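You operate a simulated robot arm through the tools that you are given. There is no shell and no other tool. Be economical: measure what you need, move in short steps, check, and stop when the job is done.

The job below is to be done with a simulated two-armed robot. You get a single attempt, and the scene is never put back.

JOB
Clear up the leak: bottle into the drain tub, plate wiped dry.
Fine: the cradle ends upright, its latch on hold; wipe with the brown pad and put it back. Set down upright: what you pick out. What is to be rubbed or washed off counts as gone when no trace of it is left.

Only the result counts: the job must be done as asked and must still hold three seconds after the hand-in. Knocking over, shifting, dropping, spilling or breaking anything else fails it.

ROBOT AND FRAMES
Two 7-joint arms with fingered hands on one trunk, on a base that drives. Base frame: it is fixed to the floor where the robot stands at the start and does not move with it; the origin is under the middle of the robot, x ahead of it, y to its left, z up; the surface under the hand at the start is at about z = 720. Lengths are in mm, angles in rad, forces in N, time in s.
The left shoulder is at the start at [70, 149, 1085], the right one opposite. With the tool pointing down near the work surface each hand reaches from about 380 to 780 mm from the robot's upright axis, wherever it stands, measured 20 degrees to its own side. Places, roughly: cradle latch [500, -100, 800]; drain tub [800, 100, 700]; drip plate (15x15x1 cm) [700, 200, 600]. Payload 3.6 kg a hand.
The TCP of each hand is the grasp point between the finger pads, 25 mm short of the fingertips. In the tool frame z runs along the fingers and y along their closing line. The gripper opens to 88 mm. The gripper's body begins 29 mm behind the TCP. The gripper is a hand of 4 fingers: y runs from the thumb to the fingers, the wrist lies at [-13, -97, -162] in the tool frame, and closing takes about 1.5 s.
Orientation is that of the tool frame in the base frame, as a unit quaternion [x, y, z, w]. With the fingers straight down and the wrist toward the robot, the tool's x, y and z point along [0, 1, 0], [1, 0, 0] and [0, 0, -1] of the base frame.

CONTROLS
- The arms move only by the tool move_arm. It takes "left_moves", "right_moves" or both (then of equal length, played together; a hand with none holds still); each is a list of rows, each a list of 3 entries, a list of its own where there are three numbers: the turn, a rotation vector about the tool's x, y, z in rad, then the shift along the tool's x, y, z in mm, then the gripper command, from -1 (fully open) to 1 (shut), values between in proportion. In form: [[[rx, ry, rz], [x, y, z], gripper], ...]. A call has 1 to 10 rows; each row shifts and turns the commanded pose from where the row before left it, along the tool's axes as they then stand. A row lasts 0.2 s, in which the tool goes at most 50 mm and 0.15 rad; a call with a longer step from one row to the next is refused whole, and so is a gripper value outside its range. Where a pose cannot be reached the arm comes as near as it can. A force on the tool above 60 N (or 10 N above the force at the start of the call, whichever is more), or a blocked arm, ends the call early, and 0.2 s more pass. Each finger travels about 45 mm/s and halts on what it meets, pressing with about 27 N; the grip force reading is that of the motor and also rises with nothing between the fingers. The clock runs only during rows and for 0.2 s after the last one: add rows that do not move to give the fingers time. The reply holds the time, the measured pose of the TCP, the force on the tool along the base axes, the opening and the grip force, in the units named above and with some noise, with the torque about the TCP (base axes, N m) and any sound that the robot's microphone picked up.
- Cameras (640 x 400 px; columns grow to the right, rows downward): "scene" is now at [130, 25, 1323.1]; the picture's right is [0.21, -0.98, 0.00], its down [-0.53, -0.11, -0.84] and it looks along [0.82, 0.18, -0.55] (base axes); focal length 249 px, centre (320, 200). "left" rides on the left gripper at [-64, -83, -98] in its tool frame; the picture's right is [-0.62, -0.37, 0.69], its down [0.71, -0.63, 0.30] and it looks along [0.32, 0.68, 0.65] (tool axes); focal length 265 px, centre (320, 200). "right" rides on the right gripper at [64, -83, -98] in its tool frame; the picture's right is [-0.62, 0.37, -0.69], its down [-0.71, -0.63, 0.30] and it looks along [-0.32, 0.68, 0.65] (tool axes); focal length 265 px, centre (320, 200). There is no depth. A picture from a camera that has moved, and an enlarged one, comes with that camera's place and axes in the base frame and with its lens. The place of the scene camera against the robot may be out by one fixed shift of up to 18 mm in any direction.
- camera(camera): a new picture of that camera. The clock stands still meanwhile.
- slide_trunk(by): slides the trunk up (or, below 0, down) by that many mm; the arms and the scene camera ride with it, the base frame stays. It gives what a move gives, with no picture.
- drive_base(legs): drives the robot by 1 to 6 legs, each [ahead, left, turn to the left] in mm, mm and rad, along the robot's own axes; the way and the turn of a leg run together, so that a leg with both is an arc; at most 1500 mm and 3.142 rad a leg. The arms and the cameras ride along, it lands a little off, and it stops where it bumps. It gives what a move gives.
- grasp_type(shape, hand): the hand has 4 fingers and takes this shape, open, in about a second: jaw (thumb against the fingers, like two jaws); tri (thumb and two fingers); tip (a fingertip pinch); poke (one finger out to press); point (the index stretched); flat (the hand flat); cup (the hand cupped); fist (a fist). The gripper value then closes the fingers along that shape, each until it touches; the sizes above hold for jaw. It gives what a move gives, with no picture.
- aim_head(pan, tilt): turns the head with the scene camera to pan (to the left, within 1.501 rad either way) and tilt (down, from -0.506 to 1.204), counted from straight ahead of the robot. It gives what a move gives.
- zoom(camera, box): a new picture of the part [left, top, right, bottom] of that camera's present view, enlarged. The clock stands still meanwhile.
- finish_job(): hands the job in; it is judged then, once.

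Work in short steps. Places have to be worked out from the pictures, the camera data and where the tool is seen: move nearer, look again, correct. Check each grasp and each placing, and mend what went wrong. You have 120 turns and 88 pictures in all, those below and enlarged ones among them. Open the grippers and draw the arms clear of the work before you hand the job in, unless the task says otherwise; then end with one line.

The tools are called after "Request:" as a command line: name --argument value ..., lists and objects as JSON in quotes. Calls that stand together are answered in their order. move_arm: Moves the arms, as the interface text tells. Its arguments: {"type":"object","properties":{"left_moves":{"type":"array"},"right_moves":{"type":"array"}},"required":[]} The other tools are called the same way: slide_trunk (by) slides the trunk up or down; grasp_type (shape, hand) gives the hand a shape; drive_base (legs) drives the base; aim_head (pan, tilt) turns the head that bears the scene camera; camera (camera) takes a picture; zoom (camera, box) takes an enlarged picture of a part of a camera's view; finish_job () hands the job in.

At the start:

```text
t: 0.0
left_ee_pos: [496.6, 274.6, 1163.3]
left_tcp_rot: [0.708, 0.706, -0.001, 0.0]
left_ft_force: [-0.6, 0.0, 0.1]
left_ft_torque: [-0.03, 0.0, 0.0]
left_finger_gap: 87.6
left_finger_force: 0.1
left_shape: jaw
right_ee_pos: [506.2, -179.1, 1164.3]
right_tcp_rot: [0.707, 0.708, 0.0, 0.0]
right_ft_force: [0.8, 0.7, 0.0]
right_ft_torque: [0.0, -0.01, -0.02]
right_finger_gap: 87.3
right_finger_force: 0.1
right_shape: jaw
trunk travel left (down, up): [-575.0, 365.0]
robot x, y, heading: [1.4, 2.3, -0.0]
head pan, tilt: [0.211, 0.578]
```

scene: 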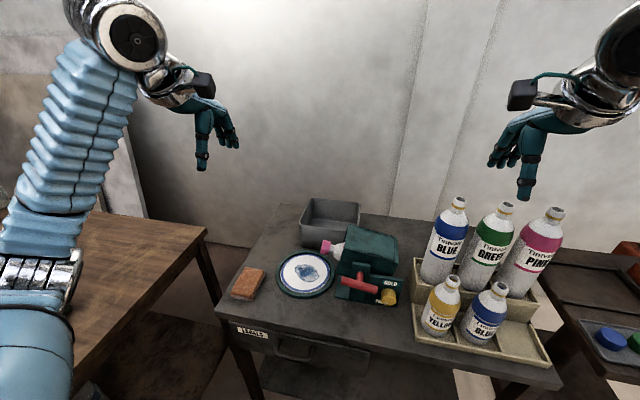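
right: 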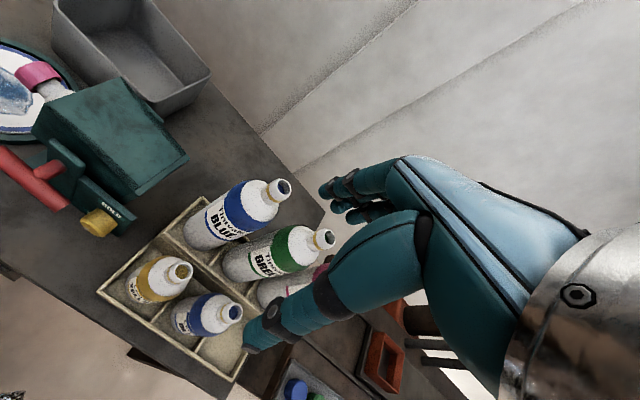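
left: 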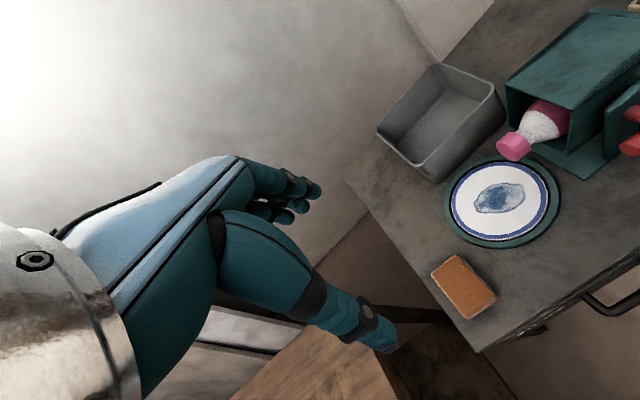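

I'll look closely at the cradle, plate and latch first.

Request:
zoom --camera "scene" --box '[220, 180, 420, 320]'

Request:
zoom --camera "left" --box '[360, 0, 640, 340]'

Request:
zoom --camera "right" --box '[0, 0, 240, 260]'

```text
2.86 times, centred on (320, 250) of scene
camera zoom: at [130.0, 25.0, 1323.1], right [0.21, -0.98, 0.0], down [-0.53, -0.11, -0.84], along [0.82, 0.18, -0.55], focal length 711 px, centre (320, 57)
```

zoom: 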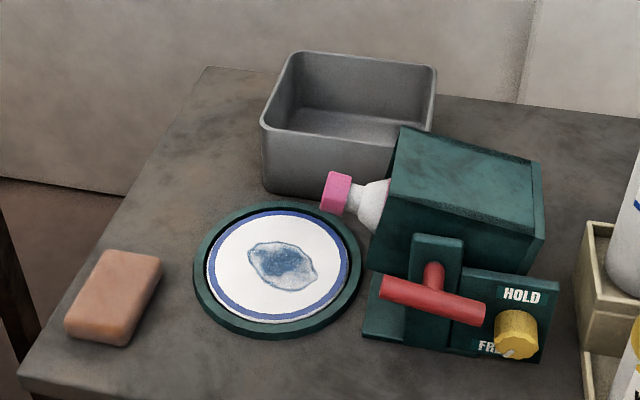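

```text
1.18 times, centred on (500, 170) of left
camera zoom: at [412.8, 210.5, 1262.3], right [-0.37, -0.62, -0.69], down [-0.63, 0.72, -0.3], along [0.68, 0.32, -0.65], focal length 312 px, centre (108, 235)
```

zoom: 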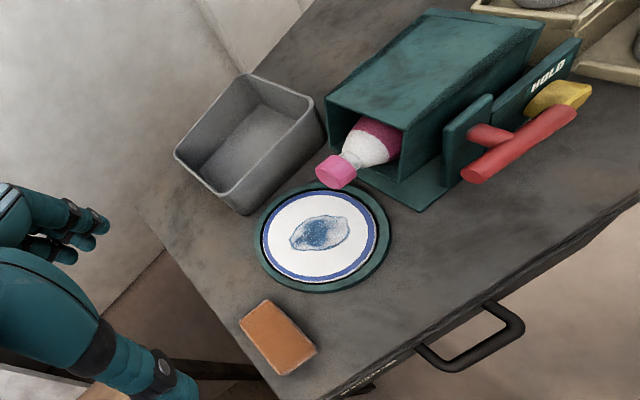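

```text
1.54 times, centred on (120, 130) of right
camera zoom: at [423.8, -115.6, 1260.8], right [0.37, -0.62, 0.69], down [-0.63, -0.71, -0.3], along [0.68, -0.32, -0.65], focal length 408 px, centre (628, 308)
```

zoom: 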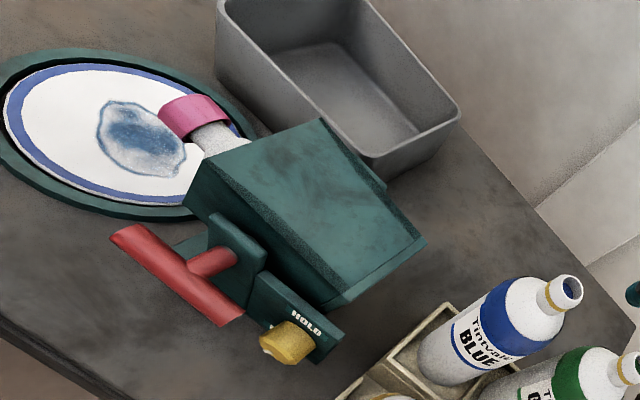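

The cradle seems to be a box pivoting about the x axis with a T-handle, and the knob is on FREE. I'll zoom in on the knob and handle.

Request:
zoom --camera "scene" --box '[320, 220, 420, 310]'

Request:
zoom --camera "right" --box '[0, 60, 200, 240]'

```text
4.44 times, centred on (370, 265) of scene
camera zoom: at [130.0, 25.0, 1323.1], right [0.21, -0.98, 0.0], down [-0.53, -0.11, -0.84], along [0.82, 0.18, -0.55], focal length 1106 px, centre (98, -89)
```

zoom: 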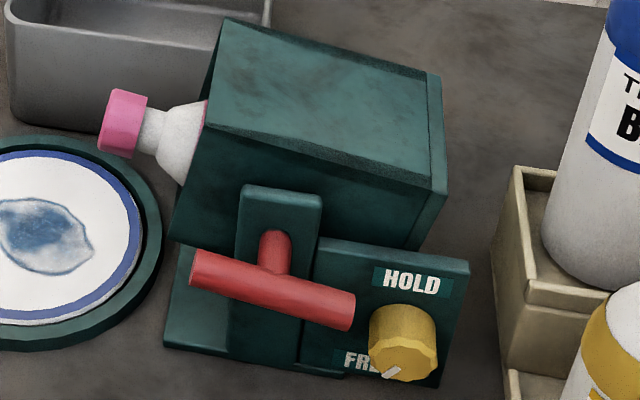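

```text
2.22 times, centred on (100, 150) of right
camera zoom: at [423.8, -115.6, 1260.8], right [0.37, -0.62, 0.69], down [-0.63, -0.71, -0.3], along [0.68, -0.32, -0.65], focal length 590 px, centre (809, 311)
```

zoom: 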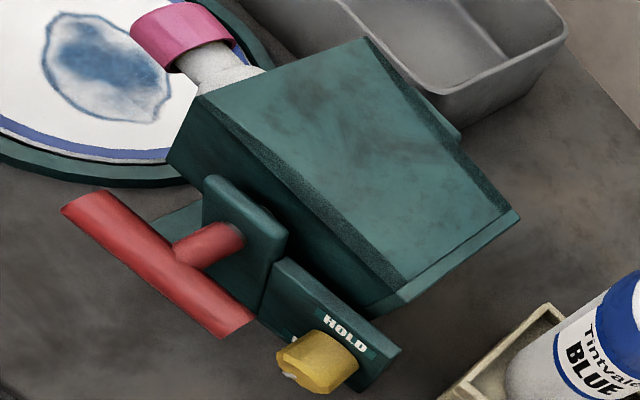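

Estimates: handle hub about [522, 8, 834], bar tilted about 15°, so the cradle needs about +75° about x; knob about [547, -66, 776], on FREE. My plan is to push the bar's left end up with the left hand and turn the knob with the right. First I turn the left hand to point forward with its wrist to the left.

Request:
move_arm --left_moves '[[[-0.0864, 0.0864, 0.0864], [0, 0, 0], -1], [[-0.0864, 0.0864, 0.0864], [0, 0, 0], -1], [[-0.0864, 0.0864, 0.0864], [0, 0, 0], -1], [[-0.0864, 0.0864, 0.0864], [0, 0, 0], -1], [[-0.0864, 0.0864, 0.0864], [0, 0, 0], -1], [[-0.0864, 0.0864, 0.0864], [0, 0, 0], -1], [[-0.0864, 0.0864, 0.0864], [0, 0, 0], -1]]'

Request:
move_arm --left_moves '[[[-0.0864, 0.0864, 0.0864], [0, 0, 0], -1], [[-0.0864, 0.0864, 0.0864], [0, 0, 0], -1], [[-0.0864, 0.0864, 0.0864], [0, 0, 0], -1], [[-0.0864, 0.0864, 0.0864], [0, 0, 0], -1], [[-0.0864, 0.0864, 0.0864], [0, 0, 0], -1], [[-0.0864, 0.0864, 0.0864], [0, 0, 0], -1], [[-0.0864, 0.0864, 0.0864], [0, 0, 0], -1], [[0, 0, 0], [0, 0, 0], -1]]'

Request:
camera --camera "scene"

```text
t: 1.6
left_ee_pos: [495.6, 275.0, 1163.6]
left_tcp_rot: [0.817, 0.406, 0.41, 0.0]
left_ft_force: [0.2, -0.2, -0.5]
left_ft_torque: [0.01, 0.0, 0.03]
left_finger_gap: 87.6
left_finger_force: 0.1
left_shape: jaw
right_ee_pos: [505.3, -179.4, 1163.7]
right_tcp_rot: [0.707, 0.707, 0.001, 0.0]
right_ft_force: [0.6, 0.3, -0.5]
right_ft_torque: [0.02, -0.02, -0.02]
right_finger_gap: 87.6
right_finger_force: 0.0
right_shape: jaw
trunk travel left (down, up): [-575.0, 365.0]
robot x, y, heading: [0.1, 0.6, -0.005]
head pan, tilt: [0.211, 0.578]
```

```text
t: 3.4
left_ee_pos: [495.2, 274.6, 1163.9]
left_tcp_rot: [0.707, -0.001, 0.708, 0.001]
left_ft_force: [-0.1, 0.6, 0.6]
left_ft_torque: [0.01, -0.01, -0.03]
left_finger_gap: 87.7
left_finger_force: 0.1
left_shape: jaw
right_ee_pos: [505.2, -180.0, 1163.2]
right_tcp_rot: [0.707, 0.708, 0.0, 0.0]
right_ft_force: [0.3, 0.9, 0.7]
right_ft_torque: [0.0, -0.01, -0.04]
right_finger_gap: 87.6
right_finger_force: 0.0
right_shape: jaw
trunk travel left (down, up): [-575.0, 365.0]
robot x, y, heading: [2.4, -0.7, -0.003]
head pan, tilt: [0.211, 0.578]
```

```text
79 pictures are left
camera scene: at [129.6, 24.7, 1323.2], right [0.21, -0.98, 0.0], down [-0.53, -0.11, -0.84], along [0.82, 0.18, -0.55], focal length 249 px, centre (320, 200)
```

scene: 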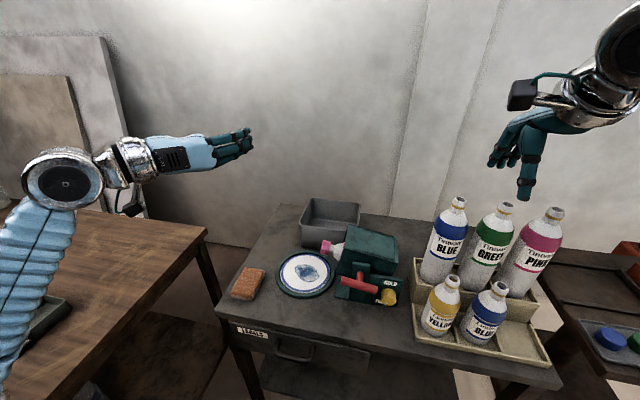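

The left hand points forward. Now I close its fingers into a peg and bring it in front and to the left of the handle, while turning the right hand forward with its wrist to the right.

Request:
move_arm --left_moves '[[[0, 0, 0], [-36, 19, -7], 1], [[0, 0, 0], [-36, 19, -7], 1], [[0, 0, 0], [-36, 19, -7], 1], [[0, 0, 0], [-36, 19, -7], 1], [[0, 0, 0], [-36, 19, -7], 1], [[0, 0, 0], [-36, 19, -7], 1], [[0, 0, 0], [-36, 19, -7], 1], [[0, 0, 0], [-36, 19, -7], 1], [[0, 0, 0], [-36, 19, -7], 1], [[0, 0, 0], [-20, 19, -7], 1]]'

Request:
camera --camera "left"

Request:
camera --camera "scene"

```text
t: 5.6
left_ee_pos: [424.6, 82.6, 820.4]
left_tcp_rot: [0.707, -0.002, 0.707, 0.001]
left_ft_force: [0.0, 0.7, -0.3]
left_ft_torque: [0.0, 0.01, -0.03]
left_finger_gap: 0.2
left_finger_force: 26.6
left_shape: jaw
right_ee_pos: [505.5, -180.3, 1163.5]
right_tcp_rot: [0.707, 0.707, 0.0, 0.001]
right_ft_force: [1.0, -0.5, 0.7]
right_ft_torque: [0.01, 0.02, -0.02]
right_finger_gap: 87.6
right_finger_force: 0.1
right_shape: jaw
trunk travel left (down, up): [-575.0, 365.0]
robot x, y, heading: [3.4, -0.2, -0.005]
head pan, tilt: [0.211, 0.578]
```

```text
78 pictures are left
camera left: at [327.4, 167.1, 756.3], right [0.69, 0.37, -0.62], down [0.31, 0.63, 0.71], along [0.65, -0.69, 0.33], focal length 265 px, centre (320, 200)
```

left: 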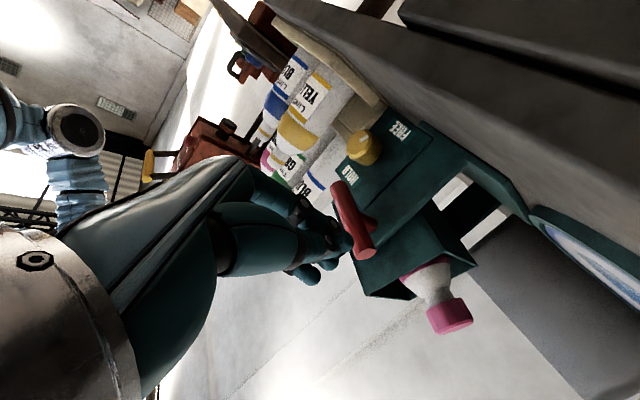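

```text
77 pictures are left
camera scene: at [129.4, 24.4, 1323.3], right [0.21, -0.98, 0.0], down [-0.53, -0.11, -0.84], along [0.82, 0.18, -0.55], focal length 249 px, centre (320, 200)
```

scene: 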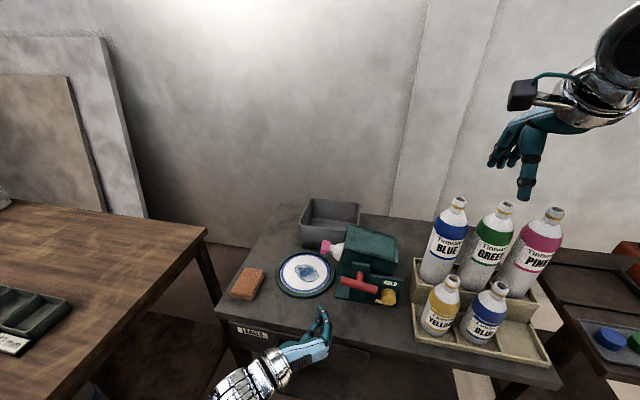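

Request:
zoom --camera "left" --box '[220, 100, 500, 340]'

Request:
zoom --camera "scene" --box '[240, 220, 420, 380]'

```text
1.67 times, centred on (360, 220) of left
camera zoom: at [327.4, 167.1, 756.3], right [0.69, 0.37, -0.62], down [0.31, 0.63, 0.71], along [0.65, -0.69, 0.33], focal length 442 px, centre (253, 167)
```

zoom: 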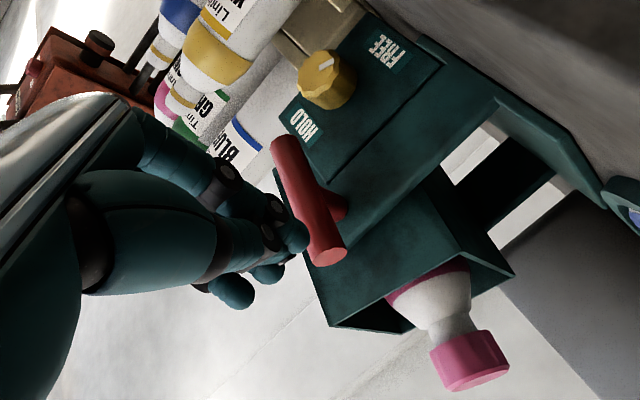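

```text
2.50 times, centred on (330, 300) of scene
camera zoom: at [129.4, 24.4, 1323.3], right [0.21, -0.98, 0.0], down [-0.53, -0.11, -0.84], along [0.82, 0.18, -0.55], focal length 622 px, centre (295, -50)
```

zoom: 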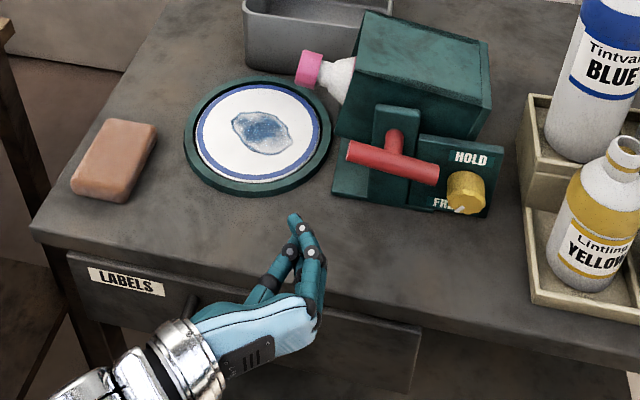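

The fingers stack vertically, which makes a wide peg, and the hand camera is low. I'll roll the hand 45° so the wrist is up-left and try the one-finger shape.

Request:
move_arm --left_moves '[[[0, 0, 0.13], [5, 0, 0], 1], [[0, 0, 0.13], [5, 0, 0], 1], [[0, 0, 0.13], [5, 0, 0], 1], [[0, 0, 0.13], [0, 0, 0], 1], [[0, 0, 0.13], [0, 0, 0], 1], [[0, 0, 0.13], [0, 0, 0], 1]]'

Request:
grasp_type --hand "left" --shape "poke"

Request:
move_arm --left_moves '[[[0, 0, 0], [0, 0, 0], -1], [[0, 0, 0], [0, 0, 0], -1]]'

Request:
camera --camera "left"

Request:
zoom --camera "scene" --box '[240, 220, 420, 380]'

```text
t: 7.0
left_ee_pos: [425.3, 82.6, 835.6]
left_tcp_rot: [0.654, -0.271, 0.654, -0.269]
left_ft_force: [-0.9, -0.1, -0.2]
left_ft_torque: [0.01, 0.0, 0.0]
left_finger_gap: 0.0
left_finger_force: 26.8
left_shape: jaw
right_ee_pos: [506.3, -180.5, 1164.6]
right_tcp_rot: [0.707, 0.707, 0.0, 0.0]
right_ft_force: [0.5, 0.4, 0.0]
right_ft_torque: [0.01, -0.02, -0.01]
right_finger_gap: 87.6
right_finger_force: 0.1
right_shape: jaw
trunk travel left (down, up): [-575.0, 365.0]
robot x, y, heading: [-1.9, 5.2, 0.0]
head pan, tilt: [0.211, 0.578]
```

```text
t: 7.9
left_ee_pos: [425.4, 81.5, 834.9]
left_tcp_rot: [0.653, -0.271, 0.655, -0.267]
left_ft_force: [-0.9, 0.2, -0.3]
left_ft_torque: [-0.01, 0.01, 0.01]
left_finger_gap: 0.1
left_finger_force: 0.0
left_shape: poke
right_ee_pos: [507.1, -179.6, 1164.4]
right_tcp_rot: [0.707, 0.707, 0.0, 0.0]
right_ft_force: [0.5, -0.2, -1.0]
right_ft_torque: [0.01, -0.02, -0.03]
right_finger_gap: 87.7
right_finger_force: 0.2
right_shape: jaw
trunk travel left (down, up): [-575.0, 365.0]
robot x, y, heading: [-0.3, -0.7, 0.003]
head pan, tilt: [0.211, 0.578]
```

```text
t: 8.5
left_ee_pos: [425.5, 81.5, 833.8]
left_tcp_rot: [0.654, -0.269, 0.654, -0.268]
left_ft_force: [0.4, 0.0, -0.7]
left_ft_torque: [0.04, -0.01, 0.01]
left_finger_gap: 0.2
left_finger_force: 0.2
left_shape: poke
right_ee_pos: [506.3, -179.0, 1163.8]
right_tcp_rot: [0.707, 0.707, 0.001, 0.0]
right_ft_force: [0.0, -0.2, -0.2]
right_ft_torque: [0.01, 0.0, 0.02]
right_finger_gap: 87.5
right_finger_force: 0.1
right_shape: jaw
trunk travel left (down, up): [-575.0, 365.0]
robot x, y, heading: [-3.5, -3.8, 0.006]
head pan, tilt: [0.211, 0.578]
```

```text
74 pictures are left
camera left: at [327.6, 187.1, 847.7], right [0.69, 0.7, -0.18], down [0.3, -0.05, 0.95], along [0.65, -0.72, -0.25], focal length 265 px, centre (320, 200)
```

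left: 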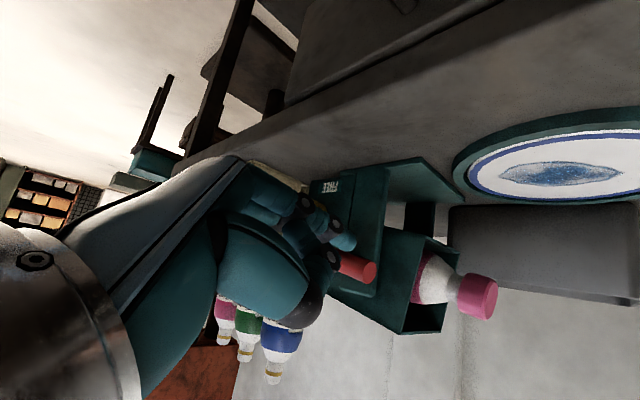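

```text
2.50 times, centred on (330, 300) of scene
camera zoom: at [129.7, 25.0, 1323.2], right [0.21, -0.98, 0.0], down [-0.53, -0.11, -0.84], along [0.82, 0.18, -0.55], focal length 622 px, centre (295, -50)
```

zoom: 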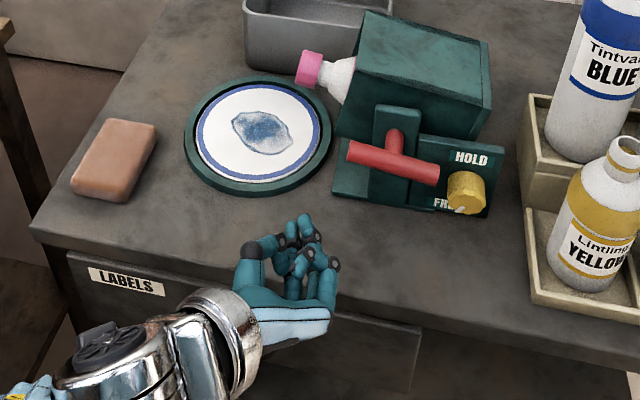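

Request:
zoom --camera "left" --box '[210, 140, 410, 300]'

Request:
zoom --camera "scene" --box '[300, 270, 380, 340]'

```text
2.50 times, centred on (310, 220) of left
camera zoom: at [327.6, 187.1, 847.7], right [0.69, 0.7, -0.18], down [0.3, -0.05, 0.95], along [0.65, -0.72, -0.25], focal length 664 px, centre (345, 150)
```

zoom: 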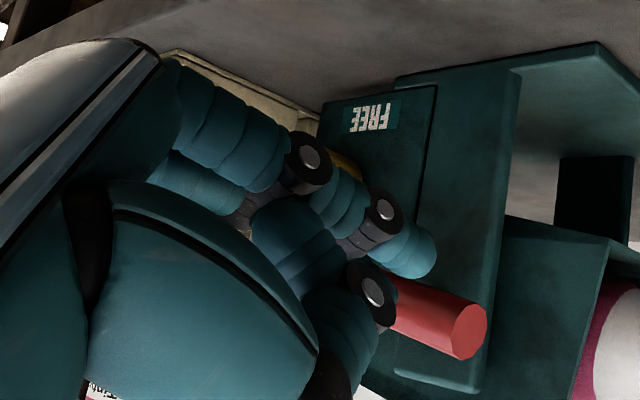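

```text
5.71 times, centred on (340, 305) of scene
camera zoom: at [129.7, 25.0, 1323.2], right [0.21, -0.98, 0.0], down [-0.53, -0.11, -0.84], along [0.82, 0.18, -0.55], focal length 1422 px, centre (206, -400)
```

zoom: 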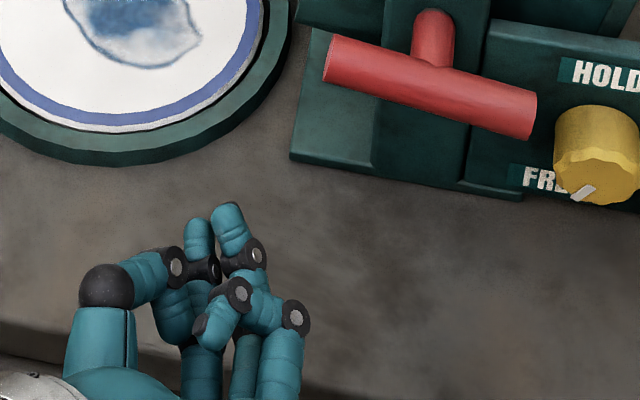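

Poke stays bent, so I'll try the point shape.

Request:
grasp_type --hand "left" --shape "point"

Request:
zoom --camera "scene" --box '[300, 270, 380, 340]'

Request:
zoom --camera "left" --box '[210, 140, 410, 300]'

```text
t: 9.4
left_ee_pos: [425.5, 82.0, 835.4]
left_tcp_rot: [0.653, -0.27, 0.654, -0.268]
left_ft_force: [0.0, -0.5, -0.3]
left_ft_torque: [0.0, -0.04, 0.03]
left_finger_gap: 0.2
left_finger_force: 0.1
left_shape: point
right_ee_pos: [506.0, -179.5, 1164.3]
right_tcp_rot: [0.708, 0.707, 0.0, 0.0]
right_ft_force: [-0.6, 0.1, 0.6]
right_ft_torque: [-0.03, -0.03, -0.03]
right_finger_gap: 87.8
right_finger_force: 0.0
right_shape: jaw
trunk travel left (down, up): [-575.0, 365.0]
robot x, y, heading: [-2.0, -1.3, -0.004]
head pan, tilt: [0.211, 0.578]
```

```text
5.71 times, centred on (340, 305) of scene
camera zoom: at [129.6, 25.0, 1323.2], right [0.21, -0.98, 0.0], down [-0.53, -0.11, -0.84], along [0.82, 0.18, -0.55], focal length 1422 px, centre (206, -400)
```

zoom: 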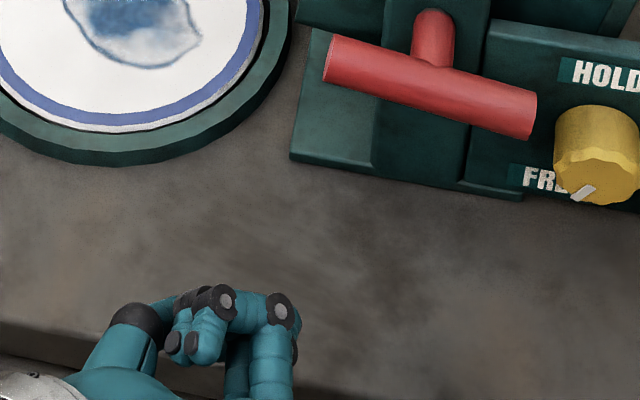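

```text
2.50 times, centred on (310, 220) of left
camera zoom: at [327.5, 187.1, 847.7], right [0.69, 0.7, -0.18], down [0.3, -0.05, 0.95], along [0.65, -0.72, -0.25], focal length 664 px, centre (345, 150)
```

zoom: 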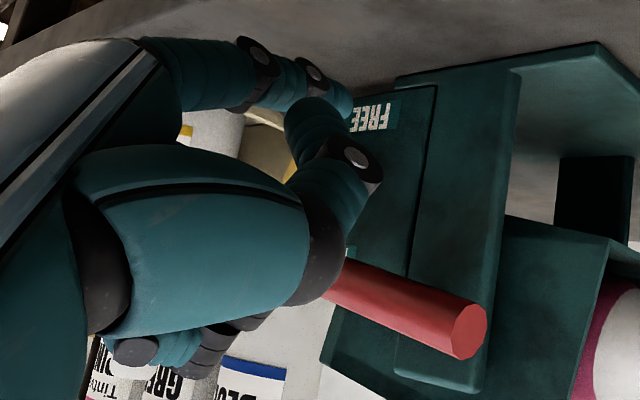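

Point puts the finger too low. I'll go back to the closed jaw as the peg, position it below and left of the bar's left end, then go forward beside it.

Request:
grasp_type --hand "left" --shape "jaw"

Request:
move_arm --left_moves '[[[0, 0, 0], [0, 0, 0], 1], [[0, 0, 0], [0, 0, 0], 1], [[0, 0, 0], [0, 0, 0], 1], [[0, 0, 0], [0, 0, 0], 1], [[0, 0, 0], [-6, 20, 0], 1], [[0, 0, 0], [-6, 20, 0], 1], [[0, 0, 0], [0, 0, 15], 1], [[0, 0, 0], [0, 0, 15], 1]]'

Request:
camera --camera "left"

Request:
zoom --camera "scene" --box '[290, 230, 400, 330]'

```text
t: 10.3
left_ee_pos: [425.0, 82.1, 834.4]
left_tcp_rot: [0.653, -0.27, 0.654, -0.269]
left_ft_force: [-0.3, -0.4, 0.1]
left_ft_torque: [0.03, 0.0, -0.01]
left_finger_gap: 88.0
left_finger_force: 0.1
left_shape: jaw
right_ee_pos: [506.6, -179.3, 1163.0]
right_tcp_rot: [0.707, 0.707, 0.0, -0.001]
right_ft_force: [0.8, 0.1, 0.0]
right_ft_torque: [-0.05, 0.03, 0.01]
right_finger_gap: 87.4
right_finger_force: 0.1
right_shape: jaw
trunk travel left (down, up): [-575.0, 365.0]
robot x, y, heading: [1.3, -1.5, -0.0]
head pan, tilt: [0.211, 0.578]
```

```text
t: 12.1
left_ee_pos: [455.9, 62.7, 797.9]
left_tcp_rot: [0.654, -0.269, 0.655, -0.268]
left_ft_force: [0.2, 0.3, -0.5]
left_ft_torque: [-0.01, 0.0, -0.01]
left_finger_gap: 0.2
left_finger_force: 26.9
left_shape: jaw
right_ee_pos: [506.2, -179.9, 1162.9]
right_tcp_rot: [0.707, 0.707, 0.0, 0.0]
right_ft_force: [-0.2, -0.8, 0.1]
right_ft_torque: [0.02, -0.03, 0.03]
right_finger_gap: 87.5
right_finger_force: 0.1
right_shape: jaw
trunk travel left (down, up): [-575.0, 365.0]
robot x, y, heading: [0.7, 1.0, -0.001]
head pan, tilt: [0.211, 0.578]
```

```text
68 pictures are left
camera left: at [358.5, 167.0, 810.6], right [0.69, 0.7, -0.18], down [0.3, -0.05, 0.95], along [0.65, -0.72, -0.25], focal length 265 px, centre (320, 200)
```

left: 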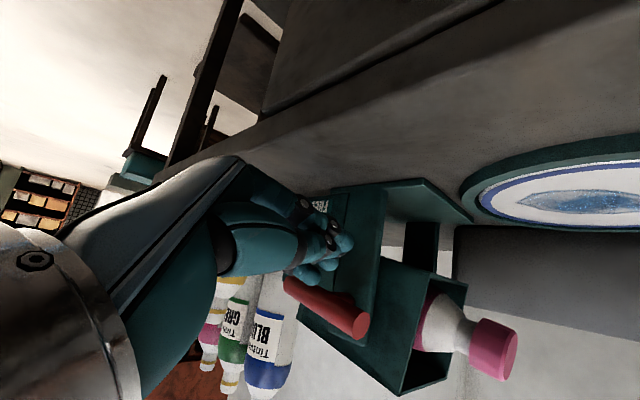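

```text
4.00 times, centred on (345, 280) of scene
camera zoom: at [130.2, 24.8, 1323.1], right [0.21, -0.98, 0.0], down [-0.53, -0.11, -0.84], along [0.82, 0.18, -0.55], focal length 995 px, centre (220, -120)
```

zoom: 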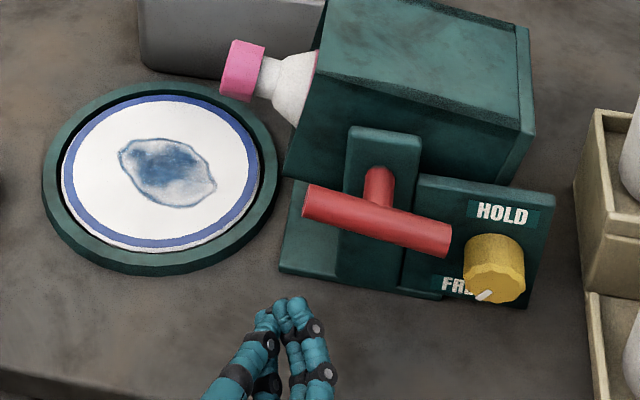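

Both views agree: hub about (y 7.5, z 835), and the top finger passes just under the bar. I lower 6 mm, then move forward 55 mm beside the bar.

Request:
move_arm --left_moves '[[[0, 0, 0], [-4, 4, 0], 1], [[0, 0, 0], [0, 0, 20], 1], [[0, 0, 0], [0, 0, 20], 1], [[0, 0, 0], [0, 0, 15], 1]]'

Request:
zoom --camera "scene" --box '[290, 230, 400, 330]'

```text
t: 13.1
left_ee_pos: [511.2, 62.6, 792.9]
left_tcp_rot: [0.653, -0.27, 0.654, -0.269]
left_ft_force: [-0.2, -0.7, 0.2]
left_ft_torque: [0.01, 0.0, -0.01]
left_finger_gap: 0.0
left_finger_force: 27.0
left_shape: jaw
right_ee_pos: [506.2, -179.4, 1163.5]
right_tcp_rot: [0.706, 0.708, 0.0, -0.001]
right_ft_force: [0.3, -0.6, -1.3]
right_ft_torque: [0.01, -0.03, -0.01]
right_finger_gap: 87.5
right_finger_force: 0.1
right_shape: jaw
trunk travel left (down, up): [-575.0, 365.0]
robot x, y, heading: [-2.0, -1.2, -0.0]
head pan, tilt: [0.211, 0.578]
```

```text
4.00 times, centred on (345, 280) of scene
camera zoom: at [130.2, 25.0, 1323.1], right [0.21, -0.98, 0.0], down [-0.53, -0.11, -0.84], along [0.82, 0.18, -0.55], focal length 995 px, centre (220, -120)
```

zoom: 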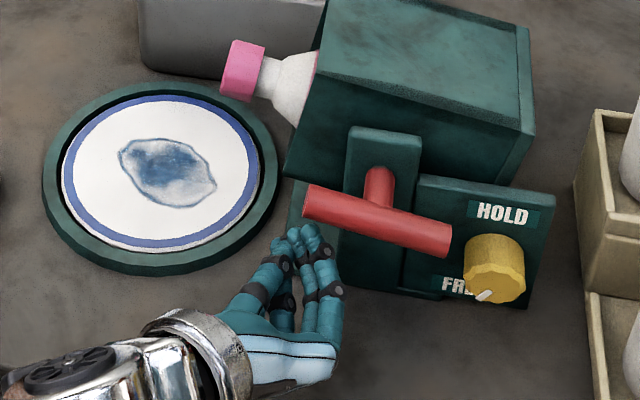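

The finger is under the bar, so I push up along the arc in small rows.

Request:
move_arm --left_moves '[[[0, 0, 0], [5, -8, 0], 1], [[0, 0, 0], [5.5, -9, 0], 1], [[0, 0, 0], [4, -3, 0], 1], [[0, 0, 0], [4, -3, 0], 1]]'

Request:
zoom --camera "scene" --box '[290, 200, 400, 330]'

```text
t: 14.1
left_ee_pos: [510.4, 65.7, 823.0]
left_tcp_rot: [0.654, -0.269, 0.655, -0.268]
left_ft_force: [-0.6, -1.5, -0.2]
left_ft_torque: [-0.02, 0.0, -0.05]
left_finger_gap: 0.0
left_finger_force: 27.2
left_shape: jaw
right_ee_pos: [506.3, -179.5, 1163.2]
right_tcp_rot: [0.707, 0.707, 0.0, -0.001]
right_ft_force: [-0.8, -0.4, 0.0]
right_ft_torque: [0.0, -0.02, -0.05]
right_finger_gap: 87.6
right_finger_force: 0.0
right_shape: jaw
trunk travel left (down, up): [-575.0, 365.0]
robot x, y, heading: [2.1, 0.1, 0.005]
head pan, tilt: [0.211, 0.578]
```

```text
3.08 times, centred on (345, 265) of scene
camera zoom: at [129.3, 25.2, 1323.3], right [0.21, -0.98, 0.0], down [-0.53, -0.11, -0.84], along [0.82, 0.18, -0.55], focal length 766 px, centre (243, 0)
```

zoom: 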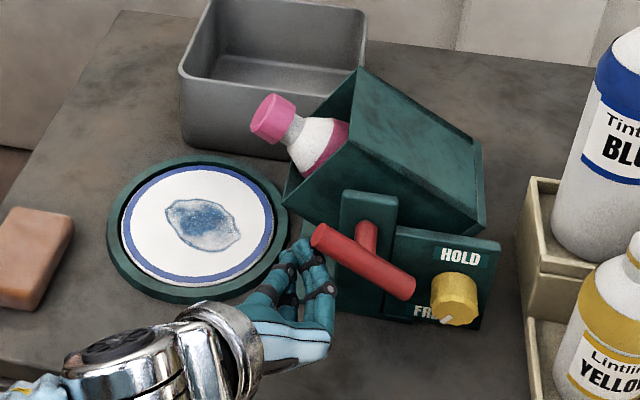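

The cradle turns freely. I continue toward upright.

Request:
move_arm --left_moves '[[[0, 0, 0], [4.4, -2, 0], 1], [[0, 0, 0], [4.4, -2, 0], 1], [[0, 0, 0], [4.9, -0.8, 0], 1], [[0, 0, 0], [4.9, -0.8, 0], 1], [[0, 0, 0], [4.8, 0.6, 0], 1]]'

Request:
zoom --camera "scene" --box '[290, 200, 400, 330]'

```text
t: 15.3
left_ee_pos: [510.9, 53.1, 841.3]
left_tcp_rot: [0.654, -0.269, 0.654, -0.268]
left_ft_force: [-0.9, 1.2, -1.3]
left_ft_torque: [0.01, -0.05, -0.05]
left_finger_gap: 0.0
left_finger_force: 26.6
left_shape: jaw
right_ee_pos: [505.8, -180.2, 1164.0]
right_tcp_rot: [0.708, 0.706, 0.0, 0.0]
right_ft_force: [-0.2, -0.3, 0.0]
right_ft_torque: [-0.02, 0.04, 0.01]
right_finger_gap: 87.8
right_finger_force: 0.0
right_shape: jaw
trunk travel left (down, up): [-575.0, 365.0]
robot x, y, heading: [2.5, 1.7, 0.001]
head pan, tilt: [0.211, 0.578]
```

```text
3.08 times, centred on (345, 265) of scene
camera zoom: at [129.6, 25.1, 1323.2], right [0.21, -0.98, 0.0], down [-0.53, -0.11, -0.84], along [0.82, 0.18, -0.55], focal length 766 px, centre (243, 0)
```

zoom: 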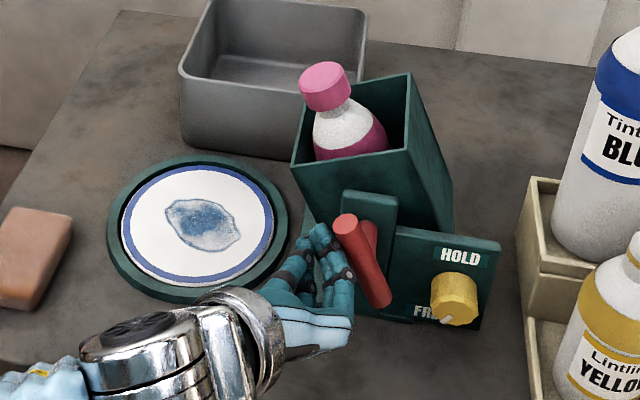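

Request:
move_arm --left_moves '[[[0, 0, 0], [4.9, 0.7, 0], 1], [[0, 0, 0], [4.9, 1.5, 0], 1], [[0, 0, 0], [3.0, 3.0, 0], 1]]'

Request:
zoom --camera "scene" --box '[290, 200, 400, 330]'

```text
t: 16.1
left_ee_pos: [511.5, 41.4, 848.2]
left_tcp_rot: [0.654, -0.269, 0.654, -0.269]
left_ft_force: [-1.5, 4.7, -0.2]
left_ft_torque: [-0.02, 0.01, -0.01]
left_finger_gap: 0.0
left_finger_force: 27.1
left_shape: jaw
right_ee_pos: [505.4, -178.1, 1164.1]
right_tcp_rot: [0.707, 0.707, -0.001, 0.0]
right_ft_force: [0.8, 0.0, 0.1]
right_ft_torque: [0.03, -0.01, 0.03]
right_finger_gap: 87.5
right_finger_force: 0.2
right_shape: jaw
trunk travel left (down, up): [-575.0, 365.0]
robot x, y, heading: [-0.4, 3.6, -0.001]
head pan, tilt: [0.211, 0.578]
```

```text
3.08 times, centred on (345, 265) of scene
camera zoom: at [129.3, 26.8, 1323.2], right [0.21, -0.98, 0.0], down [-0.53, -0.12, -0.84], along [0.82, 0.18, -0.55], focal length 766 px, centre (243, 0)
```

zoom: 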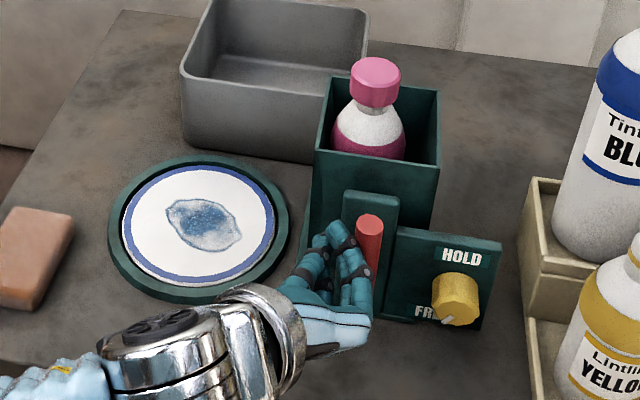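

The cradle looks upright. I push 3 mm more to check for a stop.

Request:
move_arm --left_moves '[[[0, 0, 0], [2.1, 2.1, 0], 1], [[0, 0, 0], [0, 0, 0], 1]]'

Request:
zoom --camera "scene" --box '[290, 200, 400, 330]'

```text
t: 16.7
left_ee_pos: [510.3, 39.7, 847.2]
left_tcp_rot: [0.654, -0.269, 0.654, -0.269]
left_ft_force: [-3.8, 14.2, -2.2]
left_ft_torque: [-0.04, -0.01, 0.05]
left_finger_gap: 0.0
left_finger_force: 27.0
left_shape: jaw
right_ee_pos: [505.6, -177.1, 1163.6]
right_tcp_rot: [0.708, 0.706, -0.001, 0.0]
right_ft_force: [-0.4, 0.7, -1.1]
right_ft_torque: [0.02, 0.03, -0.03]
right_finger_gap: 87.5
right_finger_force: 0.0
right_shape: jaw
trunk travel left (down, up): [-575.0, 365.0]
robot x, y, heading: [0.2, 0.2, -0.002]
head pan, tilt: [0.211, 0.578]
```

```text
3.08 times, centred on (345, 265) of scene
camera zoom: at [129.3, 27.5, 1323.2], right [0.21, -0.98, 0.0], down [-0.53, -0.12, -0.84], along [0.82, 0.17, -0.55], focal length 766 px, centre (243, 0)
```

zoom: 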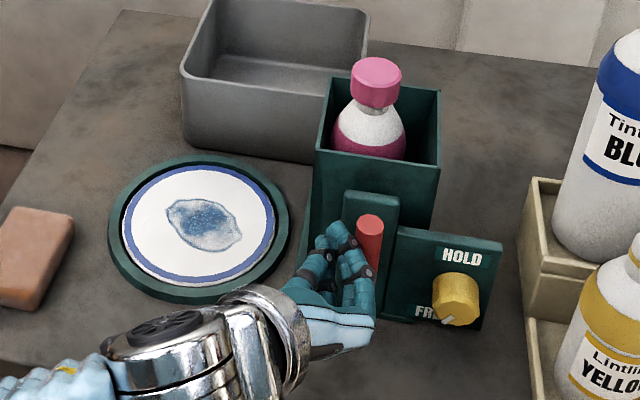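

It is against a stop at upright, and the left hand holds it there. Now I turn the right hand forward, wrist right and then rolled up, high above the bottles.

Request:
move_arm --right_moves '[[[-0.0864, -0.0864, -0.0864], [0, 0, 0], -1], [[-0.0864, -0.0864, -0.0864], [0, 0, 0], -1], [[-0.0864, -0.0864, -0.0864], [0, 0, 0], -1], [[-0.0864, -0.0864, -0.0864], [0, 0, 0], -1], [[-0.0864, -0.0864, -0.0864], [0, 0, 0], -1], [[-0.0864, -0.0864, -0.0864], [0, 0, 0], -1], [[-0.0864, -0.0864, -0.0864], [0, 0, 0], -1]]'

Request:
move_arm --right_moves '[[[-0.0864, -0.0864, -0.0864], [0, 0, 0], -1], [[-0.0864, -0.0864, -0.0864], [0, 0, 0], -1], [[-0.0864, -0.0864, -0.0864], [0, 0, 0], -1], [[-0.0864, -0.0864, -0.0864], [0, 0, 0], -1], [[-0.0864, -0.0864, -0.0864], [0, 0, 0], -1], [[-0.0864, -0.0864, -0.0864], [0, 0, 0], -1], [[-0.0864, -0.0864, -0.0864], [0, 0, 0], -1]]'

Request:
move_arm --right_moves '[[[0, 0, -0.15], [0, 0, 0], -1], [[0, 0, -0.15], [0, 0, 0], -1], [[0, 0, -0.15], [0, 0, 0], -1], [[0, 0, -0.15], [0, 0, 0], -1], [[0, 0, -0.15], [0, 0, 0], -1], [[0, 0, -0.15], [0, 0, 0], -1], [[0, 0, -0.15], [0, 0, 0], -1]]'

Request:
grasp_type --hand "right" --shape "tri"

Request:
camera --camera "scene"

```text
t: 18.3
left_ee_pos: [509.7, 39.5, 846.3]
left_tcp_rot: [0.653, -0.269, 0.656, -0.267]
left_ft_force: [-5.7, 12.2, -3.4]
left_ft_torque: [-0.01, 0.01, -0.01]
left_finger_gap: 0.0
left_finger_force: 26.7
left_shape: jaw
right_ee_pos: [504.6, -178.1, 1165.2]
right_tcp_rot: [0.407, 0.816, 0.0, 0.41]
right_ft_force: [0.1, -0.6, -0.9]
right_ft_torque: [0.02, -0.02, 0.01]
right_finger_gap: 87.6
right_finger_force: 0.1
right_shape: jaw
trunk travel left (down, up): [-575.0, 365.0]
robot x, y, heading: [2.8, -2.0, -0.003]
head pan, tilt: [0.211, 0.578]
```

```text
t: 19.9
left_ee_pos: [510.3, 39.1, 847.3]
left_tcp_rot: [0.653, -0.269, 0.655, -0.268]
left_ft_force: [-3.5, 4.5, 0.0]
left_ft_torque: [-0.07, -0.05, -0.06]
left_finger_gap: 0.1
left_finger_force: 27.1
left_shape: jaw
right_ee_pos: [496.4, -124.5, 1200.8]
right_tcp_rot: [-0.001, 0.706, 0.0, 0.708]
right_ft_force: [-0.6, 0.7, 0.8]
right_ft_torque: [0.0, -0.03, 0.0]
right_finger_gap: 87.6
right_finger_force: 0.0
right_shape: jaw
right hand out of reach, approached as far as the arm can: row 5, 6, 7
trunk travel left (down, up): [-575.0, 365.0]
robot x, y, heading: [-0.0, 0.3, 0.0]
head pan, tilt: [0.211, 0.578]
```

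```text
t: 21.5
left_ee_pos: [509.8, 37.3, 846.7]
left_tcp_rot: [0.653, -0.269, 0.655, -0.267]
left_ft_force: [-2.7, 5.6, 0.2]
left_ft_torque: [-0.12, -0.02, -0.02]
left_finger_gap: 0.0
left_finger_force: 27.6
left_shape: jaw
right_ee_pos: [525.3, 33.9, 1065.9]
right_tcp_rot: [-0.336, 0.618, -0.342, 0.623]
right_ft_force: [0.0, 0.7, 0.6]
right_ft_torque: [0.02, -0.02, 0.02]
right_finger_gap: 87.7
right_finger_force: 0.1
right_shape: jaw
right hand out of reach, approached as far as the arm can: row 1, 2, 3, 4, 5, 6, 7
trunk travel left (down, up): [-575.0, 365.0]
robot x, y, heading: [-1.6, 4.1, -0.001]
head pan, tilt: [0.211, 0.578]
```

```text
t: 22.4
left_ee_pos: [510.4, 38.6, 846.5]
left_tcp_rot: [0.653, -0.269, 0.655, -0.267]
left_ft_force: [-3.2, 5.5, 0.2]
left_ft_torque: [-0.03, -0.02, -0.03]
left_finger_gap: 0.1
left_finger_force: 26.5
left_shape: jaw
right_ee_pos: [525.2, 34.6, 1064.7]
right_tcp_rot: [-0.337, 0.618, -0.342, 0.622]
right_ft_force: [-0.4, -0.2, -0.7]
right_ft_torque: [0.01, 0.01, 0.01]
right_finger_gap: 87.6
right_finger_force: 0.0
right_shape: tri
trunk travel left (down, up): [-575.0, 365.0]
robot x, y, heading: [-2.1, -1.7, 0.001]
head pan, tilt: [0.211, 0.578]
```

```text
61 pictures are left
camera scene: at [129.1, 26.2, 1323.2], right [0.21, -0.98, 0.0], down [-0.53, -0.12, -0.84], along [0.82, 0.18, -0.55], focal length 249 px, centre (320, 200)
```

scene: 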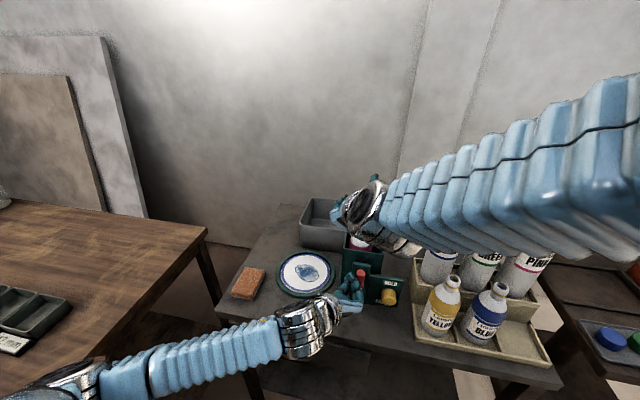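

The right arm ran out of reach at that height, though the mirrored left pose worked. I unroll it and move back and outward, then will set it lower like the left one.

Request:
move_arm --right_moves '[[[0, 0, 0.15], [8, -4, 0], -1], [[0, 0, 0.15], [8, -3, 0], -1], [[0, 0, 0.15], [7, -5, 0], -1], [[0, 0, 0.15], [6, -8, 0], -1], [[0, 0, 0.15], [5, -10, 0], -1], [[0, 0, 0.15], [3, -12, 0], -1], [[0, 0, 0.15], [0, -15, 0], -1]]'

```text
t: 24.0
left_ee_pos: [509.6, 36.5, 847.7]
left_tcp_rot: [0.653, -0.269, 0.654, -0.27]
left_ft_force: [-2.9, 4.6, -0.3]
left_ft_torque: [-0.06, -0.1, -0.03]
left_finger_gap: 0.1
left_finger_force: 26.9
left_shape: jaw
right_ee_pos: [535.4, -73.5, 1128.2]
right_tcp_rot: [-0.05, 0.715, -0.063, 0.694]
right_ft_force: [-0.1, -0.2, 0.2]
right_ft_torque: [0.01, 0.0, -0.01]
right_finger_gap: 87.6
right_finger_force: 0.0
right_shape: tri
right hand out of reach, approached as far as the arm can: row 4, 5, 6, 7
trunk travel left (down, up): [-575.0, 365.0]
robot x, y, heading: [-2.2, -0.8, -0.002]
head pan, tilt: [0.211, 0.578]
```

Request:
move_arm --right_moves '[[[0, 0, 0], [0, -28, -8], -1], [[0, 0, 0], [0, -28, -8], -1], [[0, 0, 0], [0, -28, -8], -1], [[0, 0, 0], [0, -28, -8], -1], [[0, 0, 0], [0, -28, -8], -1], [[0, 0, 0], [0, -28, -8], -1], [[0, 0, 0], [0, 0, 0], -1]]'

Request:
camera --camera "scene"

```text
t: 25.6
left_ee_pos: [509.1, 37.9, 846.7]
left_tcp_rot: [0.653, -0.268, 0.655, -0.268]
left_ft_force: [-3.6, 5.5, -0.6]
left_ft_torque: [-0.07, -0.07, -0.06]
left_finger_gap: 0.1
left_finger_force: 27.2
left_shape: jaw
right_ee_pos: [532.3, -128.4, 1147.6]
right_tcp_rot: [-0.052, 0.712, -0.062, 0.697]
right_ft_force: [-0.8, -0.3, 0.9]
right_ft_torque: [0.03, 0.02, -0.02]
right_finger_gap: 87.8
right_finger_force: 0.1
right_shape: tri
right hand out of reach, approached as far as the arm can: row 1, 2, 3, 4, 5, 6
trunk travel left (down, up): [-575.0, 365.0]
robot x, y, heading: [1.4, -1.7, -0.003]
head pan, tilt: [0.211, 0.578]
```

```text
60 pictures are left
camera scene: at [129.0, 26.1, 1323.2], right [0.21, -0.98, 0.0], down [-0.53, -0.12, -0.84], along [0.82, 0.18, -0.55], focal length 249 px, centre (320, 200)
```

scene: 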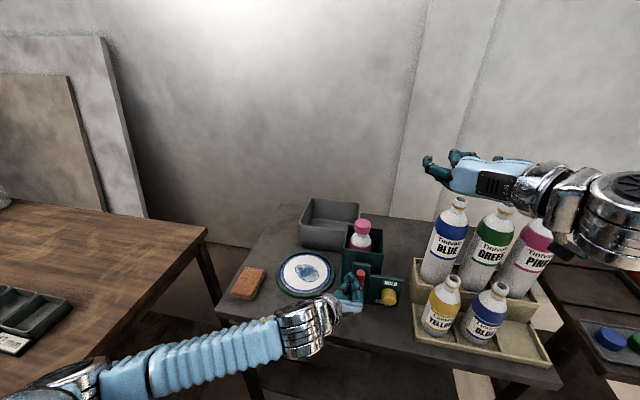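

The right arm is in an awkward branch. I reverse the rotation back to fingers-down, then will redo it further out as on the left.

Request:
move_arm --right_moves '[[[0.0864, 0.0864, 0.0864], [0, 0, 0], -1], [[0.0864, 0.0864, 0.0864], [0, 0, 0], -1], [[0.0864, 0.0864, 0.0864], [0, 0, 0], -1], [[0.0864, 0.0864, 0.0864], [0, 0, 0], -1], [[0.0864, 0.0864, 0.0864], [0, 0, 0], -1], [[0.0864, 0.0864, 0.0864], [0, 0, 0], -1], [[0.0864, 0.0864, 0.0864], [0, 0, 0], -1]]'

Request:
move_arm --right_moves '[[[0.0864, 0.0864, 0.0864], [0, 0, 0], -1], [[0.0864, 0.0864, 0.0864], [0, 0, 0], -1], [[0.0864, 0.0864, 0.0864], [0, 0, 0], -1], [[0.0864, 0.0864, 0.0864], [0, 0, 0], -1], [[0.0864, 0.0864, 0.0864], [0, 0, 0], -1], [[0.0864, 0.0864, 0.0864], [0, 0, 0], -1], [[0.0864, 0.0864, 0.0864], [0, 0, 0], -1]]'

```text
t: 27.2
left_ee_pos: [510.0, 36.4, 847.9]
left_tcp_rot: [0.654, -0.269, 0.655, -0.267]
left_ft_force: [-2.9, 5.9, -0.9]
left_ft_torque: [-0.08, -0.03, -0.04]
left_finger_gap: 0.1
left_finger_force: 27.0
left_shape: jaw
right_ee_pos: [533.5, -126.8, 1148.4]
right_tcp_rot: [0.38, 0.815, -0.072, 0.431]
right_ft_force: [-0.5, -0.3, 0.5]
right_ft_torque: [0.01, -0.06, 0.0]
right_finger_gap: 87.7
right_finger_force: 0.2
right_shape: tri
trunk travel left (down, up): [-575.0, 365.0]
robot x, y, heading: [-0.2, 1.5, -0.002]
head pan, tilt: [0.211, 0.578]
```

```text
t: 28.8
left_ee_pos: [509.7, 38.3, 846.7]
left_tcp_rot: [0.654, -0.269, 0.654, -0.268]
left_ft_force: [-4.4, 4.8, 1.1]
left_ft_torque: [-0.07, -0.06, -0.06]
left_finger_gap: 0.0
left_finger_force: 27.3
left_shape: jaw
right_ee_pos: [534.5, -127.7, 1148.0]
right_tcp_rot: [0.71, 0.699, -0.063, 0.049]
right_ft_force: [-0.7, -0.5, 0.0]
right_ft_torque: [0.0, 0.0, -0.02]
right_finger_gap: 87.9
right_finger_force: 0.0
right_shape: tri
trunk travel left (down, up): [-575.0, 365.0]
robot x, y, heading: [-1.1, 0.8, 0.001]
head pan, tilt: [0.211, 0.578]
```

Request:
move_arm --right_moves '[[[0, 0.08, 0], [-37, -12, -4], -1], [[0, 0.08, 0], [-37, -12, -4], -1], [[0, 0, 0], [-37, -12, -4], -1], [[0, 0, 0], [-37, -12, -4], -1], [[-0.0864, -0.0864, -0.0864], [0, 0, 0], -1], [[-0.0864, -0.0864, -0.0864], [0, 0, 0], -1], [[-0.0864, -0.0864, -0.0864], [0, 0, 0], -1], [[-0.0864, -0.0864, -0.0864], [0, 0, 0], -1], [[-0.0864, -0.0864, -0.0864], [0, 0, 0], -1], [[-0.0864, -0.0864, -0.0864], [0, 0, 0], -1]]'

Request:
move_arm --right_moves '[[[-0.0864, -0.0864, -0.0864], [0, 0, 0], -1], [[-0.0864, -0.0864, -0.0864], [0, 0, 0], -1], [[-0.0864, -0.0864, -0.0864], [0, 0, 0], -1], [[-0.0864, -0.0864, -0.0864], [0, 0, 0], -1], [[-0.0864, -0.0864, -0.0864], [0, 0, 0], -1], [[-0.0864, -0.0864, -0.0864], [0, 0, 0], -1], [[-0.0864, -0.0864, -0.0864], [0, 0, 0], -1], [[-0.0864, -0.0864, -0.0864], [0, 0, 0], -1]]'

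```text
t: 31.0
left_ee_pos: [509.7, 37.7, 847.5]
left_tcp_rot: [0.653, -0.269, 0.655, -0.268]
left_ft_force: [-3.8, 3.4, -1.1]
left_ft_torque: [-0.07, -0.05, -0.06]
left_finger_gap: 0.0
left_finger_force: 26.8
left_shape: jaw
right_ee_pos: [484.1, -262.5, 1177.0]
right_tcp_rot: [0.475, 0.814, -0.013, 0.334]
right_ft_force: [0.8, -0.6, -0.3]
right_ft_torque: [-0.02, 0.01, 0.03]
right_finger_gap: 87.6
right_finger_force: 0.1
right_shape: tri
right hand out of reach, approached as far as the arm can: row 10
trunk travel left (down, up): [-575.0, 365.0]
robot x, y, heading: [1.3, -0.8, 0.0]
head pan, tilt: [0.211, 0.578]
```

```text
t: 32.8
left_ee_pos: [509.2, 37.2, 847.5]
left_tcp_rot: [0.654, -0.268, 0.655, -0.268]
left_ft_force: [-6.0, 4.0, -0.2]
left_ft_torque: [-0.08, -0.07, -0.06]
left_finger_gap: 0.0
left_finger_force: 26.9
left_shape: jaw
right_ee_pos: [535.3, -158.9, 1170.5]
right_tcp_rot: [0.003, 0.713, -0.006, 0.701]
right_ft_force: [-0.8, -0.5, -0.4]
right_ft_torque: [-0.01, -0.01, -0.03]
right_finger_gap: 87.8
right_finger_force: 0.0
right_shape: tri
right hand out of reach, approached as far as the arm can: row 1, 2, 3, 4, 5, 6, 7, 8
trunk travel left (down, up): [-575.0, 365.0]
robot x, y, heading: [-3.1, 3.6, 0.006]
head pan, tilt: [0.211, 0.578]
```

The orientation is right but at the reach limit. I draw it back toward the body first and see whether the arm settles.

Request:
move_arm --right_moves '[[[0, 0, 0], [10, 5, -30], -1], [[0, 0, 0], [10, 5, -30], -1], [[0, 0, 0], [10, 5, -30], -1], [[0, 0, 0], [10, 5, -20], -1], [[0, 0, 0], [30, 5, 0], -1], [[0, 0, 0], [30, 5, 0], -1], [[0, 0, 0], [30, 5, 0], -1]]'

Request:
camera --camera "scene"

```text
t: 34.4
left_ee_pos: [509.8, 37.0, 847.8]
left_tcp_rot: [0.653, -0.269, 0.655, -0.268]
left_ft_force: [-5.2, 3.6, 0.5]
left_ft_torque: [-0.07, -0.08, -0.09]
left_finger_gap: 0.0
left_finger_force: 26.9
left_shape: jaw
right_ee_pos: [466.7, -116.0, 1144.1]
right_tcp_rot: [0.006, 0.714, -0.005, 0.7]
right_ft_force: [0.1, -0.1, -1.0]
right_ft_torque: [-0.01, -0.04, -0.01]
right_finger_gap: 87.7
right_finger_force: 0.0
right_shape: tri
right hand out of reach, approached as far as the arm can: row 1, 2, 3, 4, 5, 6, 7
trunk travel left (down, up): [-575.0, 365.0]
robot x, y, heading: [-3.3, -0.5, -0.002]
head pan, tilt: [0.211, 0.578]
```

```text
59 pictures are left
camera scene: at [128.7, 25.9, 1323.3], right [0.21, -0.98, 0.0], down [-0.53, -0.12, -0.84], along [0.82, 0.18, -0.55], focal length 249 px, centre (320, 200)
```

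scene: 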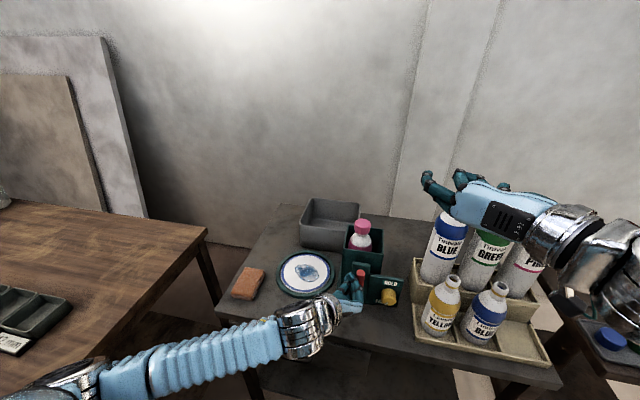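

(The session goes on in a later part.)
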